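You operate a simulated robot arm through the tools that you are given. There is no shell and no other tool. Be economical: measure what you need, move in short steps, check, and stop when the job is done.

The job below is to be done with a simulated two-armed robot. You get a single attempt, and the scene is never put back.

JOB
Soak the round tin's crust, then hold the tin and scrub it clean.
Fine: about 100 ml from the blue jug; grey brush; tip the water into the tap basin; jug, brush and tin go back. Set down upright: blue jug. What is to be rubbed or washed off counts as gone when no trace of it is left.

It is judged by the outcome, as a careful person would: the job done as asked, and still so three seconds after it is handed in. It fails if anything else is knocked over, pushed out of place, dropped, spilled or broken.

ROBOT AND FRAMES
Two 7-joint arms with two-finger parallel grippers on one trunk, on a base that drives. Base frame: it is fixed to the floor where the robot stands at the start and does not move with it; the origin is under the middle of the robot, x ahead of it, y to its left, z up. Lengths are in m, angles in degrees, forces in N, time in s.
The left shoulder is at the start at [0.06, 0.143, 0.926], the right one opposite. With the tool pointing down near the work surface each hand reaches from about 0.32 to 0.74 m from the robot's upright axis, wherever it stands, measured 20 degrees to its own side. Places, roughly: tap basin [0.7, -0.4, 0.7]; tap lever [0.8, -0.4, 1.1]. Payload 1.57 kg a hand.
Tool frame (each hand has its own): the origin (TCP) lies between the finger pads and is the grasp point; the fingertips stand 0.03 m ahead of it; z points along the fingers, y is the line along which they close. Largest opening 0.11 m; finger width 0.024, thickness 0.012; the body of the gripper, 0.048 by 0.112 m, starts 0.078 m behind the TCP.
Orientation is that of the tool frame in the base frame, as [roll, pitch, yaw] about the fixed x, y, z axes, in that order (R = Rz(yaw) Ry(pitch) Rx(roll)). With the fingers straight down and closing along the base's y, the tool's x points along the base's -x, its y along +y and its z along -z.

CONTROLS
- The arms move only by the tool jog_arm. It takes "left_motion", "right_motion" or both (then of equal length, played together; a hand with none holds still); each is a list of rows, each a list of 7 numbers: the shift along the tool's x, y, z in m, then the turn, a rotation vector about the tool's x, y, z in degrees, then the gripper command, from -1 (shut) to 1 (fully open), values between in proportion. In form: [[x, y, z, rx, ry, rz, hand], ...]. A call has 1 to 12 rows; each row shifts and turns the commanded pose from where the row before left it, along the tool's axes as they then stand. Rows are played at 5 a second. More than 0.05 m and 8.6 degrees between two rows, or a gripper value outside its range, and nothing of the call is played. Where a pose cannot be reached the arm comes as near as it can. A force on the tool above 90 N (or 10 N above the force at the start of the call, whichever is more), or a blocked arm, ends the call early, and 0.2 s more pass. Each finger travels about 0.045 m/s and halts on what it meets, pressing with about 31 N; the grip force reading is that of the motor and also rises with nothing between the fingers. The clock runs only during rows and for 0.2 s after the last one: add rows that do not move to give the fingers time. It gives the time, the measured TCP pose, the force on the tool (base axes), the opening and the grip force at its end, in the units of the frame above (readings bear some noise), with the torque about the TCP (base axes, N m) and any sound that the robot's microphone picked up, and new pictures: "views" is both (left out), scene, wrist or none (wrist: the cameras of the hands that moved).
- Cameras (640 x 400 px; columns grow to the right, rows downward): "scene" is now at [0.0351, -0.0471, 1.5376]; the picture's right is [-0.59, -0.81, 0.00], its down [-0.58, 0.42, -0.70] and it looks along [0.56, -0.41, -0.72] (base axes); focal length 256 px, centre (320, 200). "left" rides on the left gripper at [0.07, -0.016, -0.141] in its tool frame; the picture's right is [0.23, 0.97, 0.00], its down [-0.85, 0.20, -0.48] and it looks along [-0.47, 0.11, 0.88] (tool axes); focal length 222 px, centre (320, 200). "right" rides on the right gripper at [0.07, 0.016, -0.141] in its tool frame; the picture's right is [-0.23, 0.97, 0.00], its down [-0.86, -0.20, -0.48] and it looks along [-0.47, -0.11, 0.88] (tool axes); focal length 222 px, centre (320, 200). There is no depth. A picture from a camera that has moved, and an enlarged one, comes with that camera's place and axes in the base frame and with its lens.
- raise_lower(by): slides the trunk up (or, below 0, down) by that many m; the arms and the scene camera ride with it, the base frame stays. It gives what a move gives, with no picture.
- drive_base(legs): drives the robot by 1 to 6 legs, each [ahead, left, turn to the left] in m, m and degrees, along the robot's own axes; the way and the turn of a leg run together, so that a leg with both is an arc; at most 1.5 m and 180 degrees a leg. The arms and the cameras ride along, it lands a little off, and it stops where it bumps. It gives what a move gives, and a new picture of the scene camera.
- turn_head(pan, tilt): turns the head with the scene camera to pan (to the left, within 86 degrees either way) and tilt (down, from -29 to 69), counted from straight ahead of the robot. It gives what a move gives, and a new picture of the scene camera.
- enlarge(camera, box): a new picture of the part [left, top, right, bottom] of that camera's present view, enlarged. The clock stands still meanwhile.
- sign_off(): hands the job in; it is judged then, once.

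Work in short steps. Places have to be worked out from the pictures, the camera data and where the tool is seen: move nearer, look again, correct. Check each grasp and each placing, and mend what went wrong. You have 120 turns and 260 pictures in all, those below and enlarged ones among them. Open the grippers and draw the arms clear of the work before you hand the job in, unless the task says otherwise; then end with one line.

The tools are called after "Request:" as name(argument=value, ...) on one line, values as JSON. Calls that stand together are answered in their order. jog_arm: Moves the arms, as the interface text tells. Its arguments: {"type":"object","properties":{"left_motion":{"type":"array","items":{"type":"array","items":{"type":"number"}}},"right_motion":{"type":"array","items":{"type":"array","items":{"type":"number"}}},"views":{"type":"string","enum":["both","scene","wrist","none"]}},"required":[]} The other tools are called the same way: raise_lower (by) slides the trunk up or down; drive_base (legs) drives the base; turn_head (pan, tilt) turns the head that bears the scene camera; enlarge (camera, box) takes an enlarged picture of a part of a camera's view; sign_off () hands the job in.

At the start:

```text
clock: 0.0
left_eef_pos: [0.3895, -0.0181, 1.1102]
left_tool_rot: [-179.9, 0.0, 180.0]
left_ft_force: [0.6, -1.2, 0.7]
left_ft_torque: [0.03, 0.0, -0.01]
left_width: 0.1099
left_grip_force: 0.1
right_eef_pos: [0.3702, -0.4227, 1.1115]
right_tool_rot: [180.0, 0.0, -179.9]
right_ft_force: [-0.4, 0.3, -0.2]
right_ft_torque: [0.0, 0.02, 0.01]
right_width: 0.1102
right_grip_force: 0.0
trunk travel left (down, up): [-0.525, 0.065]
robot x, y, heading: [0.0009, -0.0001, 0.0]
head pan, tilt: [-36.1, 45.8]
```

scene: 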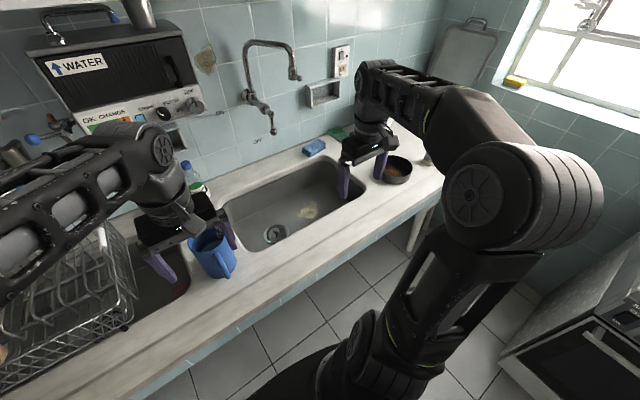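
right: 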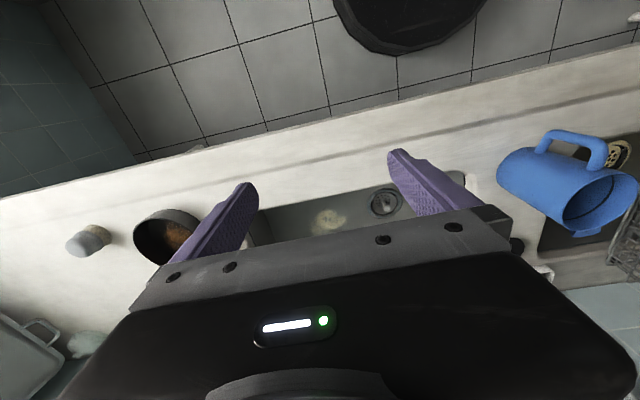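
left: 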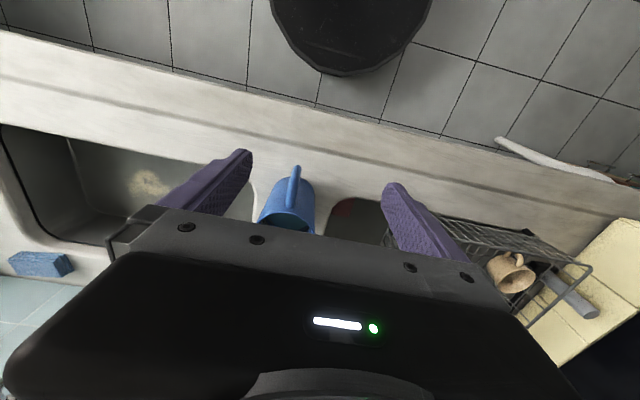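

I start by looking closer at the scene: the jug, the tin with crust at right, and searching for the grey brush.

Request:
enlarge(camera="scene", box=[300, 100, 460, 200])

Request:
enlarge(camera="right", box=[0, 130, 320, 330])

Request:
enlarge(camera="scene", box=[120, 130, 340, 290])

```text
4.00 times, centred on (380, 150) of scene
camera zoom: at [0.0351, -0.0471, 1.5376], right [-0.59, -0.81, 0.0], down [-0.58, 0.42, -0.7], along [0.56, -0.41, -0.72], focal length 1023 px, centre (80, 400)
```

zoom: 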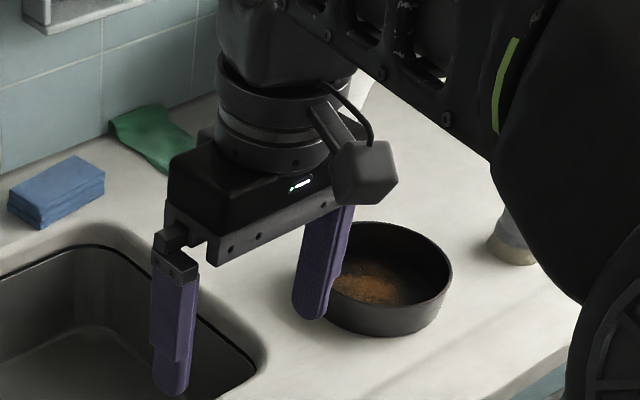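

```text
2.00 times, centred on (160, 230) of right
camera zoom: at [0.3011, -0.4077, 1.2517], right [0.23, 0.97, 0.0], down [0.86, -0.2, 0.48], along [0.47, -0.11, -0.88], focal length 444 px, centre (640, 140)
```

zoom: 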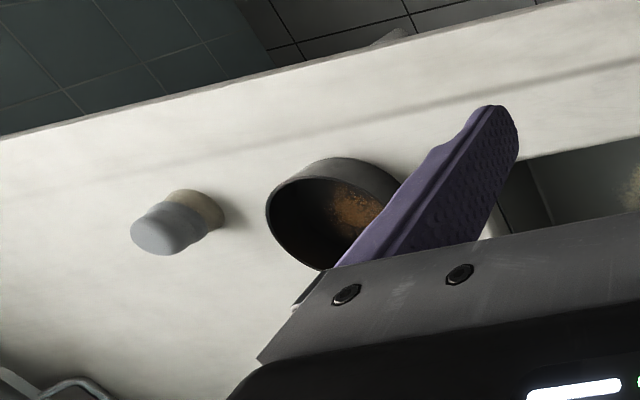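

```text
2.50 times, centred on (230, 210) of scene
camera zoom: at [0.0351, -0.0471, 1.5376], right [-0.59, -0.81, 0.0], down [-0.58, 0.42, -0.7], along [0.56, -0.41, -0.72], focal length 639 px, centre (545, 175)
```

zoom: 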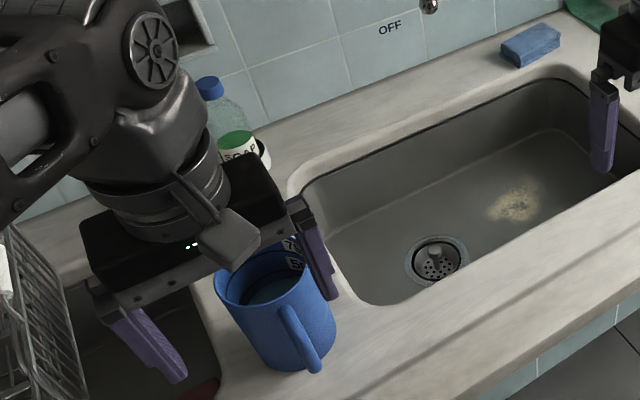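

The brush seems to be the grey knob-topped object right of the tin; jug near [0.53,-0.02], tin near [0.53,-0.81], brush near [0.52,-1.0]. I look to the right for room to drive.

Request:
turn_head(pan=-75, tilt=45)

Request:
turn_head(pan=0, tilt=50)

```text
clock: 1.1
left_eef_pos: [0.3898, -0.0204, 1.1117]
left_tool_rot: [-180.0, 0.0, -180.0]
left_ft_force: [0.1, 0.5, -0.3]
left_ft_torque: [0.02, 0.04, 0.01]
left_width: 0.1098
left_grip_force: 0.1
right_eef_pos: [0.3703, -0.4234, 1.1109]
right_tool_rot: [180.0, -0.1, -180.0]
right_ft_force: [0.9, -0.3, -0.3]
right_ft_torque: [0.02, 0.0, 0.0]
right_width: 0.1103
right_grip_force: 0.1
trunk travel left (down, up): [-0.525, 0.065]
robot x, y, heading: [0.0016, 0.0003, 0.3]
head pan, tilt: [-75.0, 45.0]
camera scene: at [-0.009, -0.0781, 1.5387], right [-0.97, -0.26, 0.0], down [-0.18, 0.68, -0.71], along [0.18, -0.68, -0.71], focal length 256 px, centre (320, 200)
```

scene: 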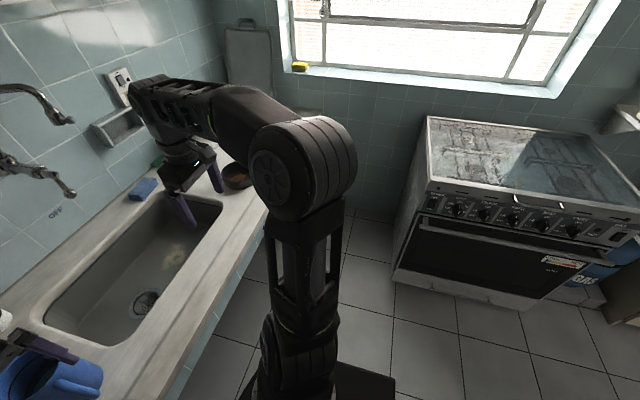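

```text
clock: 2.5
left_eef_pos: [0.3901, -0.0188, 1.1115]
left_tool_rot: [-180.0, 0.0, -179.9]
left_ft_force: [-0.4, 0.2, 0.6]
left_ft_torque: [-0.03, -0.01, 0.07]
left_width: 0.1102
left_grip_force: 0.1
right_eef_pos: [0.3706, -0.424, 1.1101]
right_tool_rot: [179.9, 0.0, 180.0]
right_ft_force: [-0.2, 0.0, -1.0]
right_ft_torque: [-0.01, -0.01, 0.02]
right_width: 0.1103
right_grip_force: 0.1
trunk travel left (down, up): [-0.525, 0.065]
robot x, y, heading: [0.0009, 0.0018, -0.2]
head pan, tilt: [0.0, 50.0]
camera scene: at [0.0469, 0.0004, 1.5318], right [0.0, -1.0, 0.0], down [-0.77, 0.0, -0.64], along [0.64, 0.0, -0.77], focal length 256 px, centre (320, 200)
```

scene: 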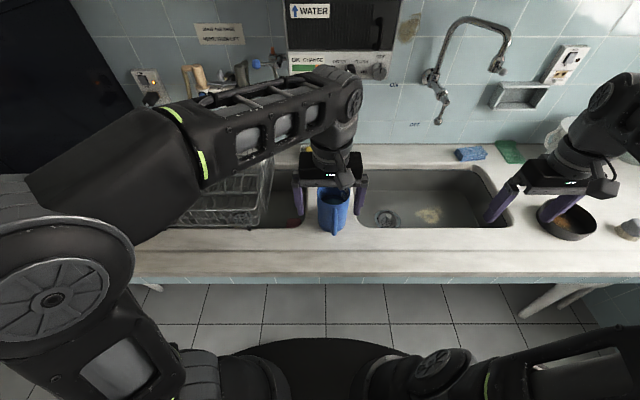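

Clear floor to the right until the stove at y≈-0.97. I drive right by 0.42 so that the jug is on the left arm's side and the tin on the right's.

Request:
drive_base(legs=[[0, -0.42, 0]])

Request:
turn_head(pan=38, tilt=48)

Request:
enlarge(camera="scene", box=[240, 120, 400, 220])

```text
clock: 5.1
left_eef_pos: [0.3913, -0.4405, 1.1118]
left_tool_rot: [180.0, 0.0, -179.6]
left_ft_force: [0.2, -0.3, 0.3]
left_ft_torque: [0.02, 0.0, -0.02]
left_width: 0.11
left_grip_force: 0.2
right_eef_pos: [0.375, -0.8442, 1.1113]
right_tool_rot: [-180.0, 0.1, -179.6]
right_ft_force: [-0.3, -0.3, -0.2]
right_ft_torque: [0.02, -0.02, -0.02]
right_width: 0.1101
right_grip_force: 0.0
trunk travel left (down, up): [-0.525, 0.065]
robot x, y, heading: [0.0038, -0.4216, 0.3]
head pan, tilt: [0.0, 50.0]
camera scene: at [0.0485, -0.4232, 1.5318], right [0.01, -1.0, 0.0], down [-0.77, 0.0, -0.64], along [0.64, 0.01, -0.77], focal length 256 px, centre (320, 200)
```

scene: 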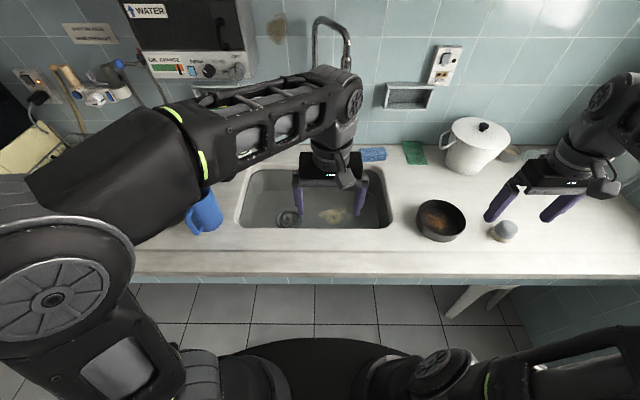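

```text
clock: 6.2
left_eef_pos: [0.3914, -0.4395, 1.1113]
left_tool_rot: [-179.9, 0.1, -179.6]
left_ft_force: [0.0, 0.5, 0.2]
left_ft_torque: [-0.01, 0.02, 0.01]
left_width: 0.1101
left_grip_force: 0.0
right_eef_pos: [0.3748, -0.8428, 1.111]
right_tool_rot: [-180.0, 0.0, -179.6]
right_ft_force: [0.5, 0.4, -0.2]
right_ft_torque: [-0.01, 0.0, -0.01]
right_width: 0.11
right_grip_force: 0.1
trunk travel left (down, up): [-0.525, 0.065]
robot x, y, heading: [0.0011, -0.428, 0.4]
head pan, tilt: [38.0, 48.0]
camera scene: at [0.0332, -0.3739, 1.5346], right [0.62, -0.78, 0.0], down [-0.58, -0.46, -0.67], along [0.52, 0.42, -0.74], focal length 256 px, centre (320, 200)
```

scene: 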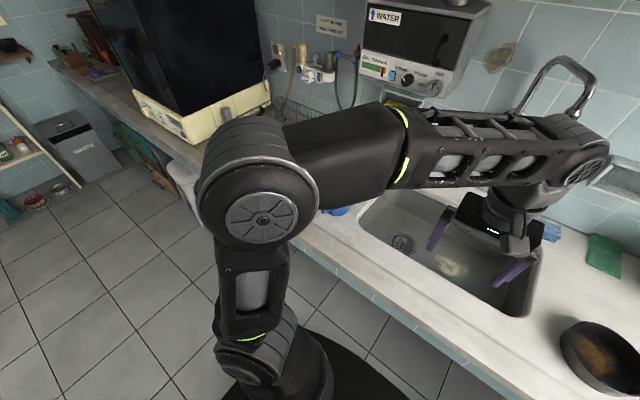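

```text
4.00 times, centred on (320, 170) of scene
camera zoom: at [0.0332, -0.3739, 1.5346], right [0.62, -0.78, 0.0], down [-0.58, -0.46, -0.67], along [0.52, 0.42, -0.74], focal length 1023 px, centre (320, 320)
```

zoom: 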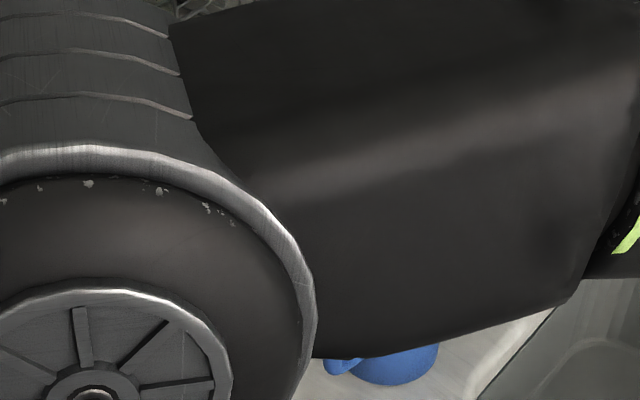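

I move the left hand over the jug to look inside it with its wrist camera.

Request:
jog_arm(left_motion=[[-0.0, 0.042, -0.012, 0, 0, 0, 1], [-0.0, 0.042, -0.012, 0, 0, 0, 1], [-0.01, 0.042, -0.012, 0, 0, 0, 1], [-0.01, 0.042, -0.012, 0, 0, 0, 1], [-0.01, 0.042, -0.012, 0, 0, 0, 1], [-0.01, 0.042, -0.012, 0, 0, 0, 1], [-0.01, 0.042, -0.012, 0, 0, 0, 1], [-0.01, 0.042, -0.012, 0, 0, 0, 1], [-0.01, 0.042, -0.012, 0, 0, 0, 1], [-0.01, 0.042, -0.002, 0, 0, 0, 1]], views="both")

Request:
enlarge(camera="left", box=[220, 60, 420, 185])

```text
clock: 8.4
left_eef_pos: [0.4244, -0.2674, 1.1257]
left_tool_rot: [180.0, 0.3, -179.6]
left_ft_force: [0.2, -0.5, -0.9]
left_ft_torque: [0.03, -0.03, -0.01]
left_width: 0.1098
left_grip_force: 0.0
left hand out of reach, approached as far as the arm can: row 2, 3, 4, 5, 6, 7, 8, 9, 10
right_eef_pos: [0.3741, -0.844, 1.1095]
right_tool_rot: [-179.9, 0.0, -179.6]
right_ft_force: [-0.1, 0.2, 0.5]
right_ft_torque: [0.0, 0.02, 0.0]
right_width: 0.1101
right_grip_force: 0.1
trunk travel left (down, up): [-0.525, 0.065]
robot x, y, heading: [0.0008, -0.4199, 0.5]
head pan, tilt: [38.0, 48.0]
camera scene: at [0.0327, -0.3747, 1.5346], right [0.62, -0.78, 0.0], down [-0.58, -0.46, -0.67], along [0.52, 0.42, -0.74], focal length 256 px, centre (320, 200)
camera left: at [0.3543, -0.2841, 1.2662], right [-0.23, 0.97, 0.0], down [0.85, 0.21, 0.48], along [0.47, 0.11, -0.88], focal length 222 px, centre (320, 200)
```

scene: 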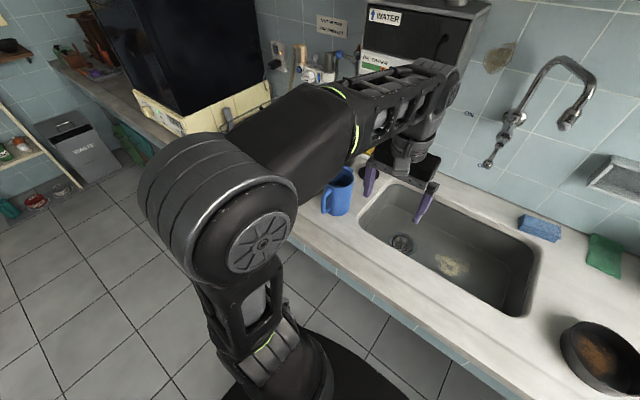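
left: 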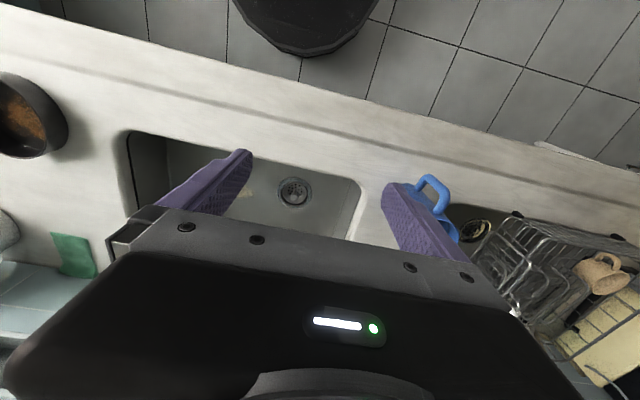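

```text
3.20 times, centred on (320, 122) of left
camera zoom: at [0.3543, -0.2841, 1.2662], right [-0.23, 0.97, 0.0], down [0.85, 0.21, 0.48], along [0.47, 0.11, -0.88], focal length 711 px, centre (320, 448)
```

zoom: 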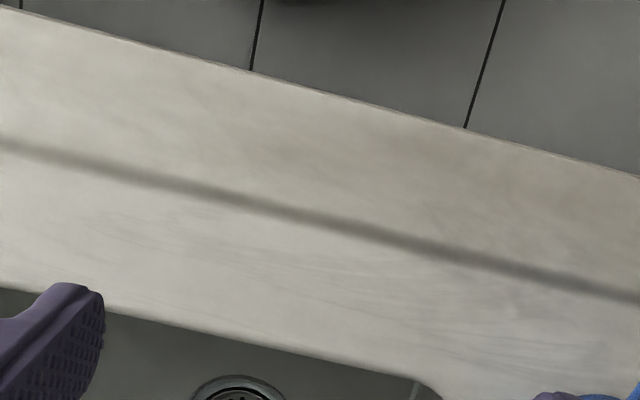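

Reach is limited there. I drive back left and a bit away from the counter so the left hand can approach the jug's handle from the front.

Request:
drive_base(legs=[[-0.15, 0.2, 0]])

Request:
turn_head(pan=15, tilt=45)

Request:
jog_arm(left_motion=[[0, 0, 0, 0, -8, 0, 1], [0, 0, 0, 0, -8, 0, 1], [0, 0, 0, 0, -8, 0, 1], [0, 0, 0, 0, -8, 0, 1], [0, 0, 0, 0, -8, 0, 1]])

```text
clock: 10.2
left_eef_pos: [0.2718, -0.0629, 1.1267]
left_tool_rot: [-179.9, 0.3, -179.4]
left_ft_force: [0.2, -0.1, 1.0]
left_ft_torque: [0.0, -0.02, 0.01]
left_width: 0.11
left_grip_force: 0.1
right_eef_pos: [0.2256, -0.6407, 1.1112]
right_tool_rot: [-179.9, 0.0, -179.4]
right_ft_force: [-1.2, 0.5, -0.1]
right_ft_torque: [-0.02, -0.03, 0.0]
right_width: 0.1099
right_grip_force: 0.1
trunk travel left (down, up): [-0.525, 0.065]
robot x, y, heading: [-0.1474, -0.2209, 0.4]
head pan, tilt: [38.0, 48.0]
camera scene: at [-0.1189, -0.1722, 1.5345], right [0.62, -0.78, 0.0], down [-0.58, -0.46, -0.67], along [0.52, 0.42, -0.74], focal length 256 px, centre (320, 200)
```

scene: 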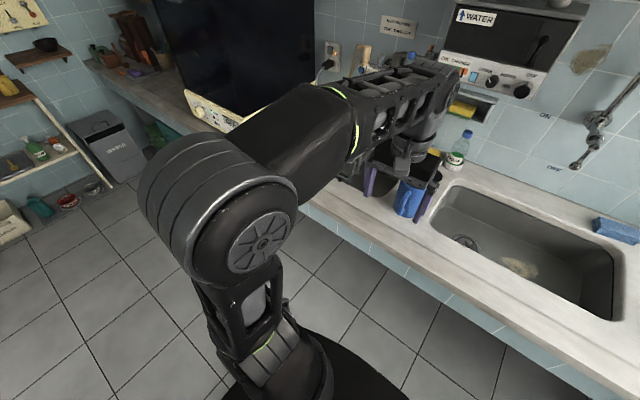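

```text
clock: 11.1
left_eef_pos: [0.272, -0.0654, 1.1268]
left_tool_rot: [180.0, 0.2, -179.4]
left_ft_force: [0.1, -0.1, 0.9]
left_ft_torque: [0.0, -0.02, 0.03]
left_width: 0.1099
left_grip_force: 0.0
right_eef_pos: [0.2266, -0.6412, 1.1106]
right_tool_rot: [180.0, 0.0, -179.4]
right_ft_force: [0.4, -0.6, 0.0]
right_ft_torque: [0.01, 0.01, 0.03]
right_width: 0.1099
right_grip_force: 0.0
trunk travel left (down, up): [-0.525, 0.065]
robot x, y, heading: [-0.1468, -0.2245, 0.5]
head pan, tilt: [15.0, 45.0]
camera scene: at [-0.1014, -0.2003, 1.5387], right [0.27, -0.96, 0.0], down [-0.68, -0.19, -0.71], along [0.68, 0.19, -0.71], focal length 256 px, centre (320, 200)
```

scene: 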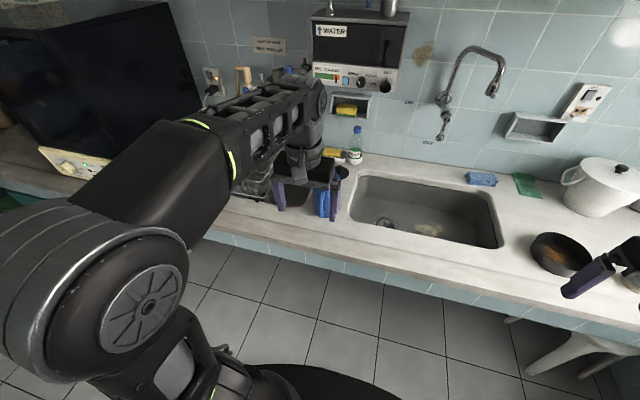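

```text
clock: 12.3
left_eef_pos: [0.273, -0.0658, 1.1265]
left_tool_rot: [-179.9, 40.4, -179.4]
left_ft_force: [-0.8, 0.6, 0.3]
left_ft_torque: [0.02, -0.01, -0.03]
left_width: 0.11
left_grip_force: 0.1
right_eef_pos: [0.2237, -0.6428, 1.1108]
right_tool_rot: [-180.0, 0.0, -179.3]
right_ft_force: [0.9, 0.5, 0.1]
right_ft_torque: [-0.02, 0.01, -0.01]
right_width: 0.1101
right_grip_force: 0.0
trunk travel left (down, up): [-0.525, 0.065]
robot x, y, heading: [-0.1511, -0.2241, 0.5]
head pan, tilt: [15.0, 45.0]
camera scene: at [-0.102, -0.2008, 1.5388], right [0.27, -0.96, 0.0], down [-0.68, -0.19, -0.71], along [0.68, 0.19, -0.71], focal length 256 px, centre (320, 200)
camera left: at [0.1284, -0.0828, 1.1883], right [-0.18, 0.97, -0.15], down [0.34, 0.2, 0.92], along [0.92, 0.12, -0.37], focal length 222 px, centre (320, 200)
```

scene: 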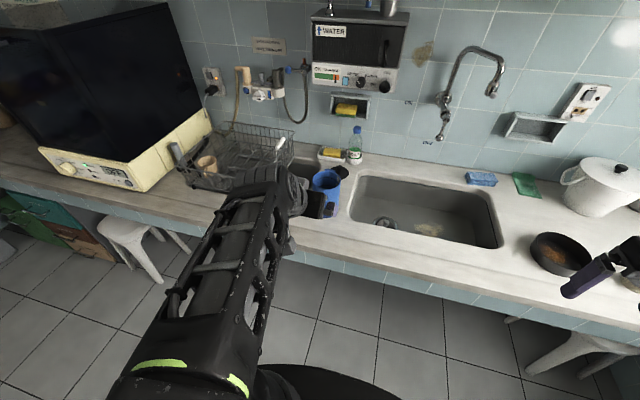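
left: 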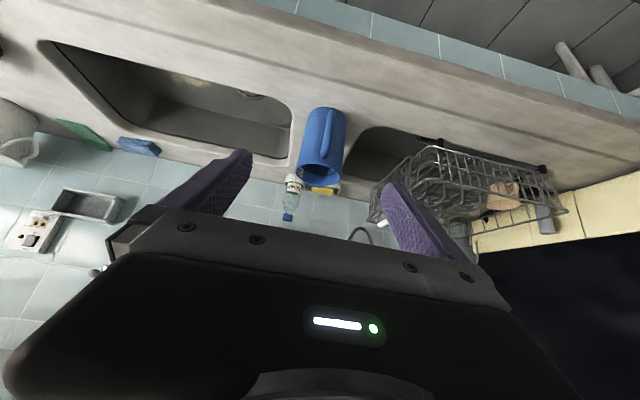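

The left camera views the jug's handle side (picture upside down). I zoom in on it.

Request:
enlarge(camera="left", box=[264, 85, 376, 225])

Request:
enlarge(camera="scene", box=[285, 145, 375, 225])

```text
2.86 times, centred on (320, 155) of left
camera zoom: at [0.1284, -0.0828, 1.1883], right [-0.18, 0.97, -0.15], down [0.34, 0.2, 0.92], along [0.92, 0.12, -0.37], focal length 635 px, centre (320, 329)
```

zoom: 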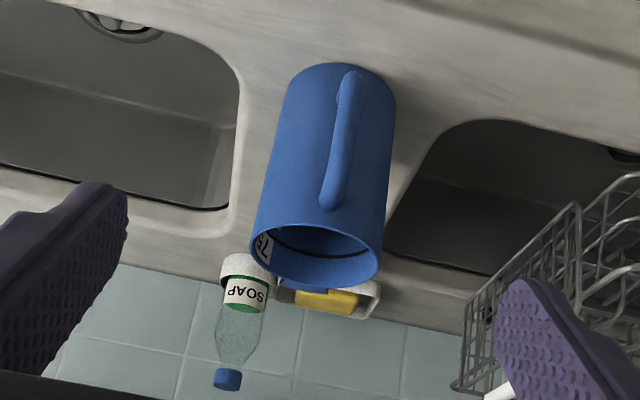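

```text
5.00 times, centred on (330, 185) of scene
camera zoom: at [-0.102, -0.2008, 1.5388], right [0.27, -0.96, 0.0], down [-0.68, -0.19, -0.71], along [0.68, 0.19, -0.71], focal length 1279 px, centre (270, 275)
```

zoom: 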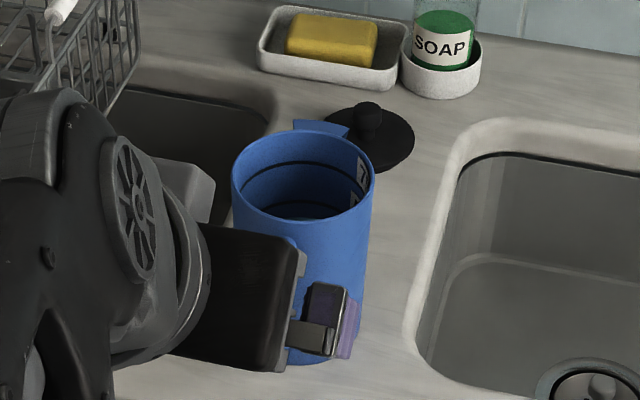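

Jug: axis ≈[0.53,-0.042], rim z≈0.974, handle towards the robot, bar at x≈0.455, z 0.865–0.96, spout at the far side. I tilt the left hand to 60° and move to a pre-grasp in front of the handle.

Request:
jog_arm(left_motion=[[0, 0, 0, 0, -6.7, 0, 0.3], [0, 0, 0, 0, -6.7, 0, 0.3], [0, 0, 0, 0, -6.7, 0, 0.3], [0.025, 0.006, 0.045, 0, 0, 0, 0.3], [0.025, 0.006, 0.045, 0, 0, 0, 0.3], [0.025, 0.006, 0.045, 0, 0, 0, 0.3], [0.025, 0.006, 0.044, 0, 0, 0, 0.3], [0, 0, 0, 0, 0, 0, 0.3]])

Request:
enlarge(camera="left", box=[220, 100, 420, 225])

```text
refused: row 4 steps farther than a row can; nothing moved
```

```text
3.20 times, centred on (320, 162) of left
camera zoom: at [0.1284, -0.0828, 1.1883], right [-0.18, 0.97, -0.15], down [0.34, 0.2, 0.92], along [0.92, 0.12, -0.37], focal length 711 px, centre (320, 320)
```

zoom: 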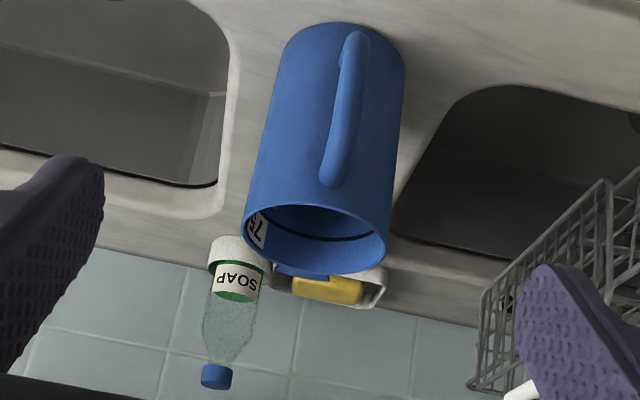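

The step was too long; I resend it with shorter rows.

Request:
jog_arm(left_motion=[[0, 0, 0, 0, -6.7, 0, 0.3], [0, 0, 0, 0, -6.7, 0, 0.3], [0, 0, 0, 0, -6.7, 0, 0.3], [0.02, 0.005, 0.036, 0, 0, 0, 0.3], [0.02, 0.005, 0.036, 0, 0, 0, 0.3], [0.02, 0.005, 0.036, 0, 0, 0, 0.3], [0.02, 0.004, 0.036, 0, 0, 0, 0.3], [0.02, 0.004, 0.035, 0, 0, 0, 0.3], [0, 0, 0, 0, 0, 0, 0.3]])

Request:
enlarge(camera="left", box=[220, 100, 420, 225])

```text
clock: 13.1
left_eef_pos: [0.2857, -0.0776, 1.1214]
left_tool_rot: [-167.9, 54.9, -171.7]
left_ft_force: [0.6, -0.1, -0.2]
left_ft_torque: [0.04, -0.01, -0.04]
left_width: 0.0714
left_grip_force: 0.0
left hand out of reach, approached as far as the arm can: row 3, 4
right_eef_pos: [0.2255, -0.6414, 1.1112]
right_tool_rot: [-180.0, 0.0, -179.4]
right_ft_force: [0.7, -0.6, -0.2]
right_ft_torque: [0.01, 0.02, 0.01]
right_width: 0.11
right_grip_force: 0.0
trunk travel left (down, up): [-0.525, 0.065]
robot x, y, heading: [-0.1476, -0.2237, 0.6]
head pan, tilt: [15.0, 45.0]
stopped in row 4 (left hand): the arm was blocked; the commanded pose is now the measured one
camera scene: at [-0.1014, -0.2004, 1.5387], right [0.27, -0.96, 0.0], down [-0.68, -0.19, -0.71], along [0.68, 0.19, -0.71], focal length 256 px, centre (320, 200)
camera left: at [0.1302, -0.0871, 1.1435], right [-0.1, 0.95, -0.3], down [0.1, 0.31, 0.94], along [0.99, 0.06, -0.12], focal length 222 px, centre (320, 200)
```

scene: 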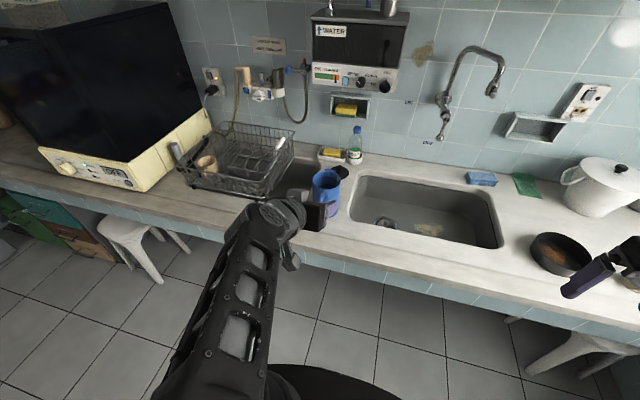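
left: 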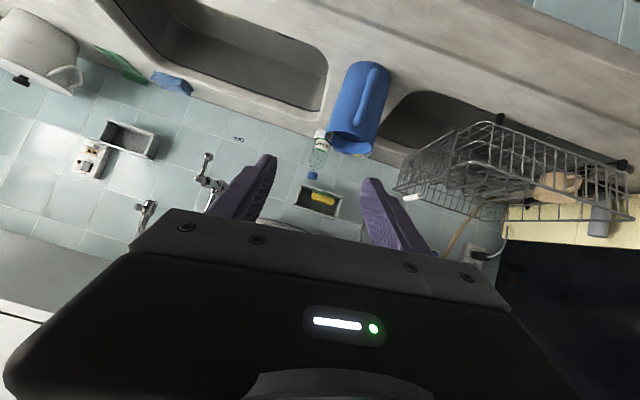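

```text
3.20 times, centred on (320, 162) of left
camera zoom: at [0.1302, -0.0871, 1.1435], right [-0.1, 0.95, -0.3], down [0.1, 0.31, 0.94], along [0.99, 0.06, -0.12], focal length 711 px, centre (320, 320)
```

zoom: 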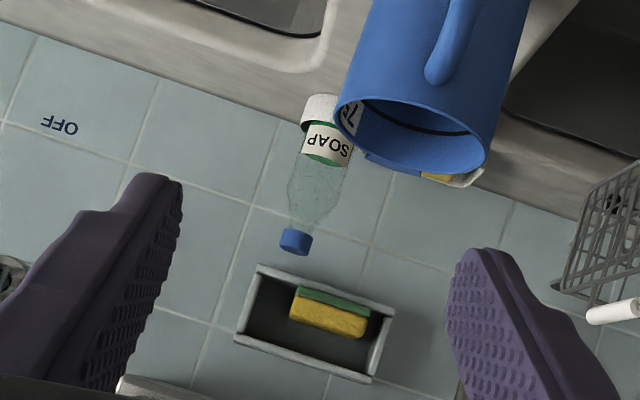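

Joint limit near the body; I restore a clean 45° tilt and extend forward, where the arm has more room.

Request:
jog_arm(left_motion=[[0, 0, 0, -2.85, 5.2, 2.15, 0.3], [0, 0, 0, -2.85, 5.2, 2.15, 0.3], [0, 0.005, 0.03, 0, 0, 0, 0.3], [0, 0.005, 0.03, 0, 0, 0, 0.3], [0, 0.005, 0.03, 0, 0, 0, 0.3]], views="wrist")

```text
clock: 13.8
left_eef_pos: [0.2732, -0.1368, 1.1248]
left_tool_rot: [-171.2, 45.5, 176.5]
left_ft_force: [-0.1, 0.9, 0.5]
left_ft_torque: [-0.02, 0.02, 0.01]
left_width: 0.0716
left_grip_force: 0.1
right_eef_pos: [0.2262, -0.6419, 1.1103]
right_tool_rot: [-179.9, -0.1, -179.4]
right_ft_force: [-0.4, -0.6, 0.2]
right_ft_torque: [0.0, 0.0, 0.02]
right_width: 0.1099
right_grip_force: 0.0
trunk travel left (down, up): [-0.525, 0.065]
robot x, y, heading: [-0.1499, -0.2239, 0.5]
head pan, tilt: [15.0, 45.0]
stopped in row 3 (left hand): the arm was blocked; the commanded pose is now the measured one
camera left: at [0.123, -0.1217, 1.1741], right [0.01, 0.96, -0.27], down [0.3, 0.25, 0.92], along [0.95, -0.09, -0.29], focal length 222 px, centre (320, 200)
```

left: 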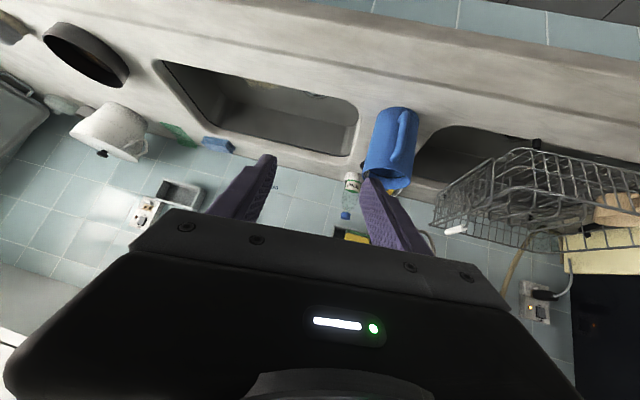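

Blocked again; I reduce the tilt to free the arm.

Request:
jog_arm(left_motion=[[0, 0.01, 0, 0, 8, 0, 0.3], [0, 0.01, 0, 0, 8, 0, 0.3], [0, 0.015, 0.01, 0, 8, 0, 0.3], [0, 0.015, 0.01, 0, 0, 0, 0.3]], views="scene")

```text
clock: 14.8
left_eef_pos: [0.2889, -0.0894, 1.1015]
left_tool_rot: [-173.7, 21.6, 172.6]
left_ft_force: [0.0, -0.4, 0.4]
left_ft_torque: [0.0, -0.02, -0.02]
left_width: 0.0716
left_grip_force: 0.1
right_eef_pos: [0.2259, -0.6413, 1.1113]
right_tool_rot: [-180.0, 0.0, -179.5]
right_ft_force: [-0.7, -0.8, -1.0]
right_ft_torque: [0.0, -0.01, 0.01]
right_width: 0.11
right_grip_force: 0.1
trunk travel left (down, up): [-0.525, 0.065]
robot x, y, heading: [-0.1487, -0.2213, 0.8]
head pan, tilt: [15.0, 45.0]
camera scene: at [-0.1024, -0.2003, 1.5388], right [0.27, -0.96, 0.0], down [-0.68, -0.19, -0.71], along [0.68, 0.19, -0.71], focal length 256 px, centre (320, 200)
```

scene: 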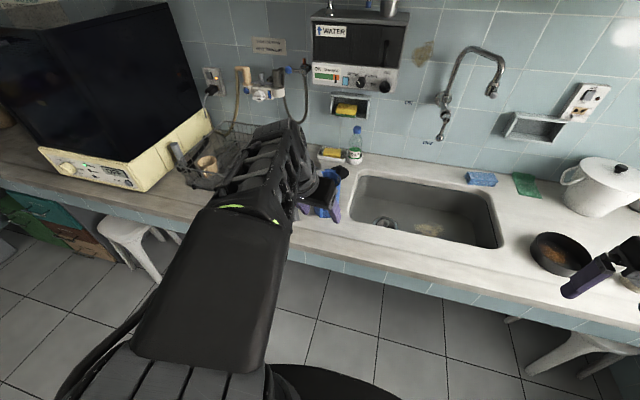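

Freed. The arm is too folded, so I back the base off 0.08 m more, then straighten the orientation and move forward toward the handle.

Request:
drive_base(legs=[[-0.08, 0, 0]])

Request:
jog_arm(left_motion=[[0, 0, 0, -4.5, 0, -3.45, 0.3], [0, 0, 0, -4.5, 0, -3.45, 0.3], [-0.0235, 0.011, 0.036, 0, 0, 0, 0.3], [-0.0235, 0.011, 0.036, 0, 0, 0, 0.3], [-0.0235, 0.011, 0.036, 0, 0, 0, 0.3], [-0.0235, 0.011, 0.036, 0, 0, 0, 0.3], [0, 0, 0, 0, -7, 0, 0.3], [0, 0, 0, 0, -7, 0, 0.3], [0, 0, 0, 0, -7, 0, 0.3]])

```text
clock: 15.8
left_eef_pos: [0.2084, -0.0906, 1.1026]
left_tool_rot: [-173.6, 21.9, 172.7]
left_ft_force: [-0.2, -0.3, -0.1]
left_ft_torque: [0.01, -0.07, 0.02]
left_width: 0.0713
left_grip_force: 0.0
right_eef_pos: [0.1435, -0.6435, 1.1121]
right_tool_rot: [-180.0, 0.1, -179.4]
right_ft_force: [0.2, 0.3, 0.6]
right_ft_torque: [0.02, -0.02, 0.03]
right_width: 0.1101
right_grip_force: 0.1
trunk travel left (down, up): [-0.525, 0.065]
robot x, y, heading: [-0.2297, -0.2236, 0.3]
head pan, tilt: [15.0, 45.0]
camera scene: at [-0.1836, -0.2014, 1.5388], right [0.27, -0.96, 0.0], down [-0.68, -0.19, -0.71], along [0.68, 0.19, -0.71], focal length 256 px, centre (320, 200)
```

scene: 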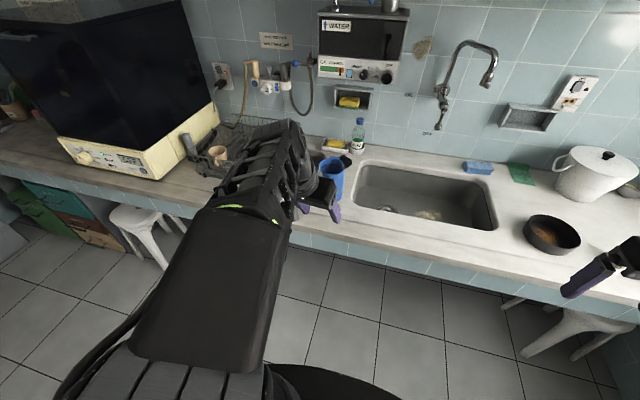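

```text
clock: 17.8
left_eef_pos: [0.3477, -0.0478, 1.0002]
left_tool_rot: [-179.8, 42.4, -179.9]
left_ft_force: [-1.2, -0.5, 0.3]
left_ft_torque: [-0.02, 0.01, 0.0]
left_width: 0.0712
left_grip_force: 0.1
right_eef_pos: [0.1457, -0.6412, 1.1101]
right_tool_rot: [-180.0, 0.0, -179.4]
right_ft_force: [-0.1, 0.3, -0.3]
right_ft_torque: [0.02, 0.01, 0.01]
right_width: 0.1101
right_grip_force: 0.1
trunk travel left (down, up): [-0.525, 0.065]
robot x, y, heading: [-0.2347, -0.221, 0.7]
head pan, tilt: [15.0, 45.0]
camera scene: at [-0.1823, -0.2012, 1.5388], right [0.27, -0.96, 0.0], down [-0.68, -0.19, -0.71], along [0.68, 0.19, -0.71], focal length 256 px, centre (320, 200)
camera left: at [0.2015, -0.0636, 1.0571], right [-0.17, 0.97, -0.16], down [0.31, 0.2, 0.93], along [0.94, 0.11, -0.33], focal length 222 px, centre (320, 200)
```

scene: 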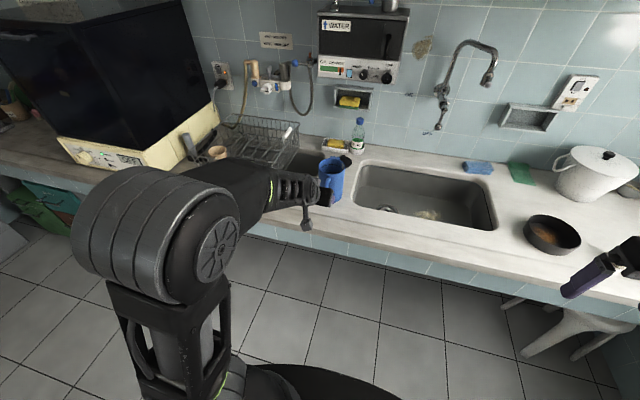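
left: 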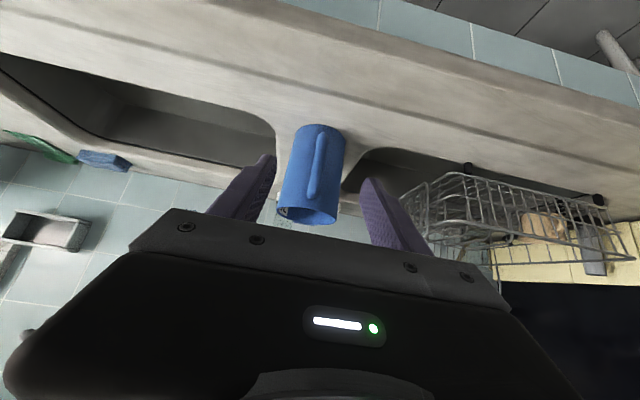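

Good. I tilt further and go most of the way to the handle (bar ≈[0.455,-0.045,0.915]).

Request:
jog_arm(left_motion=[[0, 0, 0, 0, -6.5, 0, 0.3], [0, 0, 0, 0, -6.5, 0, 0.3], [0, 0, 0, 0, -6.5, 0, 0.3], [0.014, 0.001, 0.03, 0, 0, 0, 0.3], [0.014, 0.001, 0.03, 0, 0, 0, 0.3], [0, 0, 0, 0, 0, 0, 0.3]])

Request:
enlarge(camera="left", box=[220, 100, 420, 225])

```text
clock: 19.2
left_eef_pos: [0.3882, -0.0456, 0.9482]
left_tool_rot: [-179.6, 61.8, -179.7]
left_ft_force: [-0.5, 0.5, -0.6]
left_ft_torque: [0.03, -0.01, -0.01]
left_width: 0.0714
left_grip_force: 0.1
right_eef_pos: [0.1461, -0.6433, 1.1116]
right_tool_rot: [179.9, -0.1, -179.4]
right_ft_force: [-0.5, 0.2, 0.0]
right_ft_torque: [0.0, 0.01, -0.03]
right_width: 0.1103
right_grip_force: 0.1
trunk travel left (down, up): [-0.525, 0.065]
robot x, y, heading: [-0.2287, -0.2202, 0.4]
head pan, tilt: [15.0, 45.0]
camera scene: at [-0.1821, -0.2014, 1.5388], right [0.27, -0.96, 0.0], down [-0.68, -0.19, -0.71], along [0.68, 0.19, -0.71], focal length 256 px, centre (320, 200)
camera left: at [0.2316, -0.0618, 0.9523], right [-0.11, 0.97, -0.2], down [-0.02, 0.2, 0.98], along [0.99, 0.11, 0.0], focal length 222 px, centre (320, 200)
```

scene: 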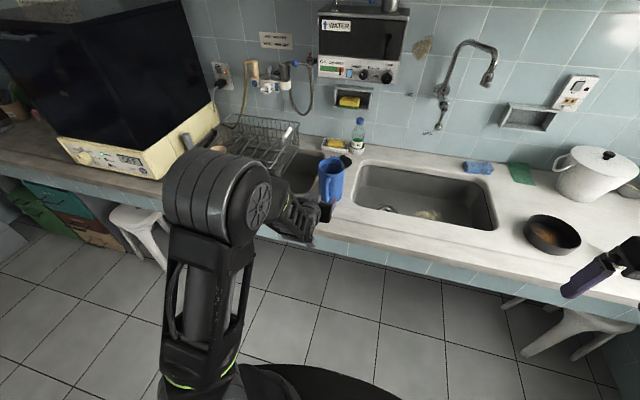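
left: 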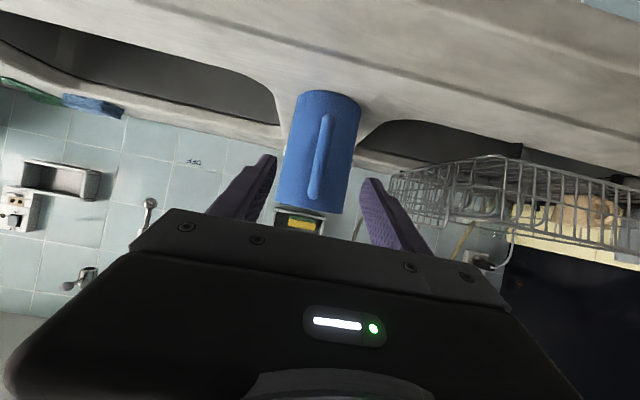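

```text
3.20 times, centred on (320, 162) of left
camera zoom: at [0.2316, -0.0618, 0.9523], right [-0.11, 0.97, -0.2], down [-0.02, 0.2, 0.98], along [0.99, 0.11, 0.0], focal length 711 px, centre (320, 320)
```

zoom: 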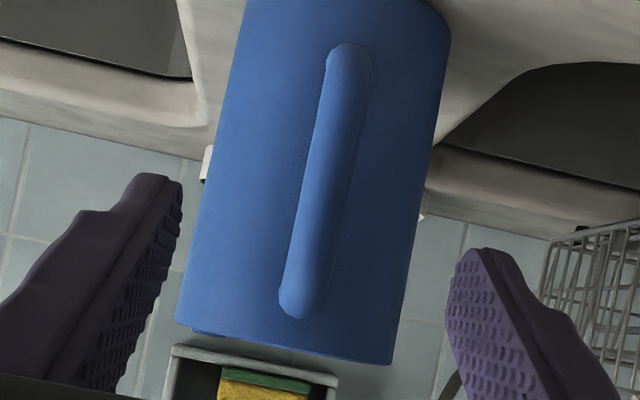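

Handle lies centred between the fingers (y≈-0.045). I advance 0.066 along the tool and close.

Request:
jog_arm(left_motion=[[0, 0, 0.022, 0, 0, 0, 0.3], [0, 0, 0.022, 0, 0, 0, 0.3], [0, 0, 0.022, 0, 0, 0, 0.3], [0, 0, 0, 0, 0, 0, 0.3], [0, 0, 0, 0, 0, 0, -1], [0, 0, 0, 0, 0, 0, -1], [0, 0, 0, 0, 0, 0, -1], [0, 0, 0, 0, 0, 0, -1], [0, 0, 0, 0, 0, 0, -1]])

Request:
enlarge(camera="left", box=[220, 60, 420, 225])

Request:
enlarge(camera="scene", box=[285, 135, 375, 215])

```text
clock: 21.2
left_eef_pos: [0.4468, -0.0445, 0.9161]
left_tool_rot: [-179.8, 61.8, -179.7]
left_ft_force: [0.5, 1.3, -0.4]
left_ft_torque: [0.12, -0.08, 0.09]
left_width: 0.0154
left_grip_force: 29.1
right_eef_pos: [0.1462, -0.6427, 1.1115]
right_tool_rot: [180.0, 0.0, -179.3]
right_ft_force: [-1.4, 0.1, 0.0]
right_ft_torque: [0.03, -0.03, -0.02]
right_width: 0.1099
right_grip_force: 0.0
trunk travel left (down, up): [-0.525, 0.065]
robot x, y, heading: [-0.2318, -0.2223, 0.6]
head pan, tilt: [15.0, 45.0]
camera scene: at [-0.1817, -0.2011, 1.5387], right [0.27, -0.96, 0.0], down [-0.68, -0.19, -0.71], along [0.68, 0.19, -0.71], focal length 256 px, centre (320, 200)
camera left: at [0.2891, -0.0609, 0.9198], right [-0.11, 0.97, -0.2], down [-0.02, 0.2, 0.98], along [0.99, 0.11, 0.0], focal length 222 px, centre (320, 200)
```

scene: 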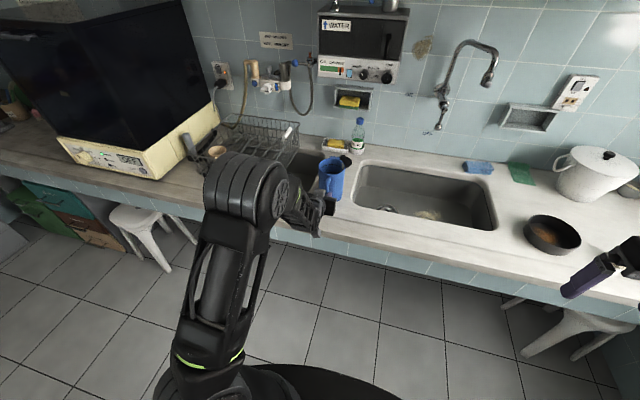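
left: 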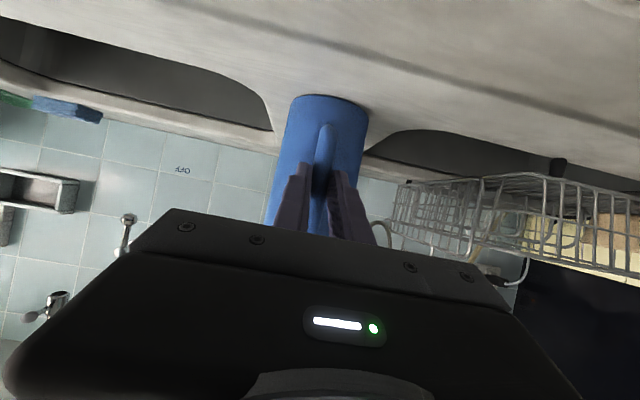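

```text
2.42 times, centred on (320, 142) of left
camera zoom: at [0.2891, -0.0609, 0.9198], right [-0.11, 0.97, -0.2], down [-0.02, 0.2, 0.98], along [0.99, 0.11, 0.0], focal length 538 px, centre (320, 339)
```

zoom: 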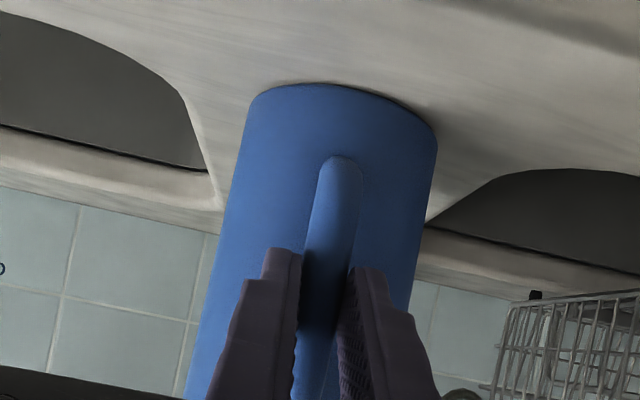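

```text
5.00 times, centred on (330, 175) of scene
camera zoom: at [-0.1817, -0.2011, 1.5387], right [0.27, -0.96, 0.0], down [-0.68, -0.19, -0.71], along [0.68, 0.19, -0.71], focal length 1279 px, centre (270, 325)
```

zoom: 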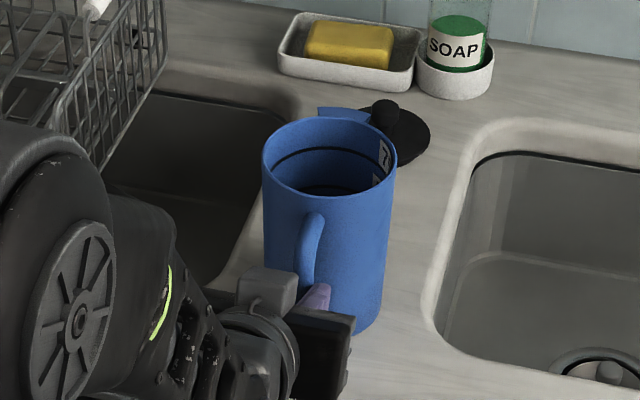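

Handle gripped (width 15 mm). I lift gently and note the weight.

Request:
jog_arm(left_motion=[[-0.013, 0, -0.007, 0, 0, 0, -1], [-0.018, 0, -0.0094, 0, 0, 0, -1], [-0.018, 0, -0.0094, 0, 0, 0, -1], [-0.018, 0, -0.0094, 0, 0, 0, -1], [-0.018, 0, -0.0094, 0, 0, 0, -1], [0, 0, 0, 0, 0, 0, -1], [0, 0, 0, 0, 0, 0, -1], [0, 0, 0, 0, 0, 0, -1]])

Request:
enlarge(camera="scene", box=[285, 115, 375, 195])

```text
clock: 23.0
left_eef_pos: [0.4505, -0.0461, 1.0091]
left_tool_rot: [-179.7, 61.7, -179.7]
left_ft_force: [-0.4, -0.4, -5.9]
left_ft_torque: [-0.02, 0.57, -0.01]
left_width: 0.0155
left_grip_force: 30.6
right_eef_pos: [0.1466, -0.6421, 1.11]
right_tool_rot: [180.0, 0.0, -179.4]
right_ft_force: [0.0, 0.3, 0.4]
right_ft_torque: [-0.02, -0.02, 0.02]
right_width: 0.11
right_grip_force: 0.0
trunk travel left (down, up): [-0.525, 0.065]
robot x, y, heading: [-0.2272, -0.2239, 0.8]
head pan, tilt: [15.0, 45.0]
camera scene: at [-0.1809, -0.2011, 1.5387], right [0.27, -0.96, 0.0], down [-0.68, -0.19, -0.71], along [0.68, 0.19, -0.71], focal length 256 px, centre (320, 200)
camera left: at [0.2917, -0.0627, 1.0149], right [-0.11, 0.97, -0.2], down [-0.02, 0.2, 0.98], along [0.99, 0.11, -0.01], focal length 222 px, centre (320, 200)
```

scene: 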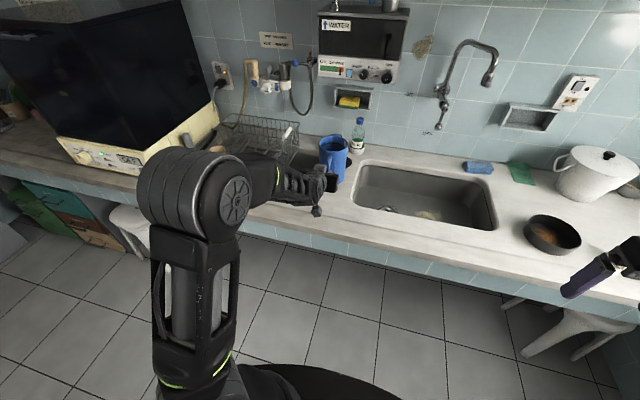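
left: 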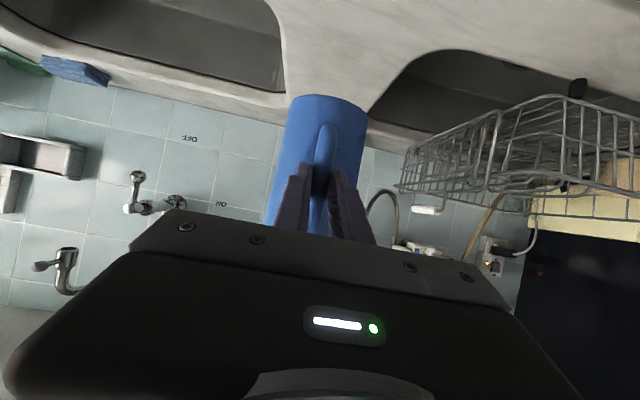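

```text
5.00 times, centred on (330, 155) of scene
camera zoom: at [-0.1809, -0.2011, 1.5387], right [0.27, -0.96, 0.0], down [-0.68, -0.19, -0.71], along [0.68, 0.19, -0.71], focal length 1279 px, centre (270, 425)
```

zoom: 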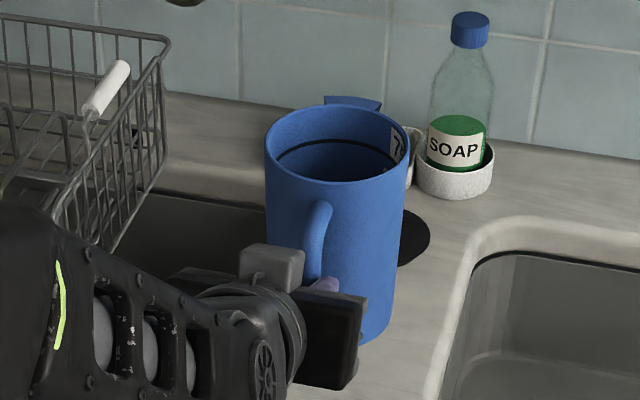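

Lifted: about 6 N total weight. Plan: raise trunk, tuck the right hand inward, then drive/turn so that the tin is in front of the left hand (robot ≈[-0.17,-0.39], heading −45°).

Request:
raise_lower(by=0.06)

Request:
jog_arm(right_motion=[[-0.025, 0.025, 0, 0, 0, 0, 1], [-0.025, 0.025, 0, 0, 0, 0, 1], [-0.025, 0.025, 0, 0, 0, 0, 1], [-0.025, 0.025, 0, 0, 0, 0, 1]], views="none")

Request:
drive_base(legs=[[0, 0, -22], [0.0, 0.0, -23]])

```text
clock: 24.0
left_eef_pos: [0.4483, -0.0472, 1.0691]
left_tool_rot: [-179.8, 61.7, -179.8]
left_ft_force: [-0.1, -0.4, -5.8]
left_ft_torque: [-0.02, 0.54, -0.02]
left_width: 0.0154
left_grip_force: 31.0
right_eef_pos: [0.1468, -0.6421, 1.17]
right_tool_rot: [179.9, 0.0, -179.4]
right_ft_force: [0.8, -1.4, -0.5]
right_ft_torque: [0.01, 0.01, -0.05]
right_width: 0.1101
right_grip_force: 0.0
trunk travel left (down, up): [-0.585, 0.005]
robot x, y, heading: [-0.2272, -0.2225, 0.7]
head pan, tilt: [15.0, 45.0]
```

```text
clock: 25.0
left_eef_pos: [0.4495, -0.047, 1.0695]
left_tool_rot: [-179.8, 61.7, -179.8]
left_ft_force: [-0.4, 0.1, -5.6]
left_ft_torque: [0.0, 0.57, 0.01]
left_width: 0.0156
left_grip_force: 31.6
right_eef_pos: [0.2465, -0.5423, 1.1723]
right_tool_rot: [-180.0, 0.1, -179.4]
right_ft_force: [0.2, 0.0, 0.7]
right_ft_torque: [0.0, 0.01, 0.02]
right_width: 0.11
right_grip_force: 0.0
trunk travel left (down, up): [-0.585, 0.005]
robot x, y, heading: [-0.2294, -0.2259, 0.8]
head pan, tilt: [15.0, 45.0]
```

```text
clock: 27.8
left_eef_pos: [0.3771, -0.5748, 1.0694]
left_tool_rot: [-179.6, 61.7, 135.7]
left_ft_force: [-0.2, 0.7, -5.7]
left_ft_torque: [0.37, 0.4, -0.02]
left_width: 0.0153
left_grip_force: 30.7
right_eef_pos: [-0.1134, -0.7822, 1.172]
right_tool_rot: [180.0, 0.0, 136.0]
right_ft_force: [-0.4, -0.5, 0.6]
right_ft_torque: [0.04, -0.04, 0.01]
right_width: 0.1101
right_grip_force: 0.1
trunk travel left (down, up): [-0.585, 0.005]
robot x, y, heading: [-0.2302, -0.2252, -43.9]
head pan, tilt: [15.0, 45.0]
camera scene: at [-0.1802, -0.2422, 1.5987], right [-0.49, -0.87, 0.0], down [-0.62, 0.34, -0.71], along [0.62, -0.34, -0.71], focal length 256 px, centre (320, 200)
```

scene: 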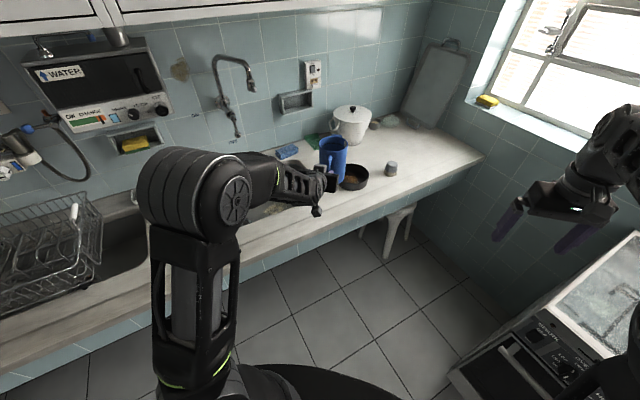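

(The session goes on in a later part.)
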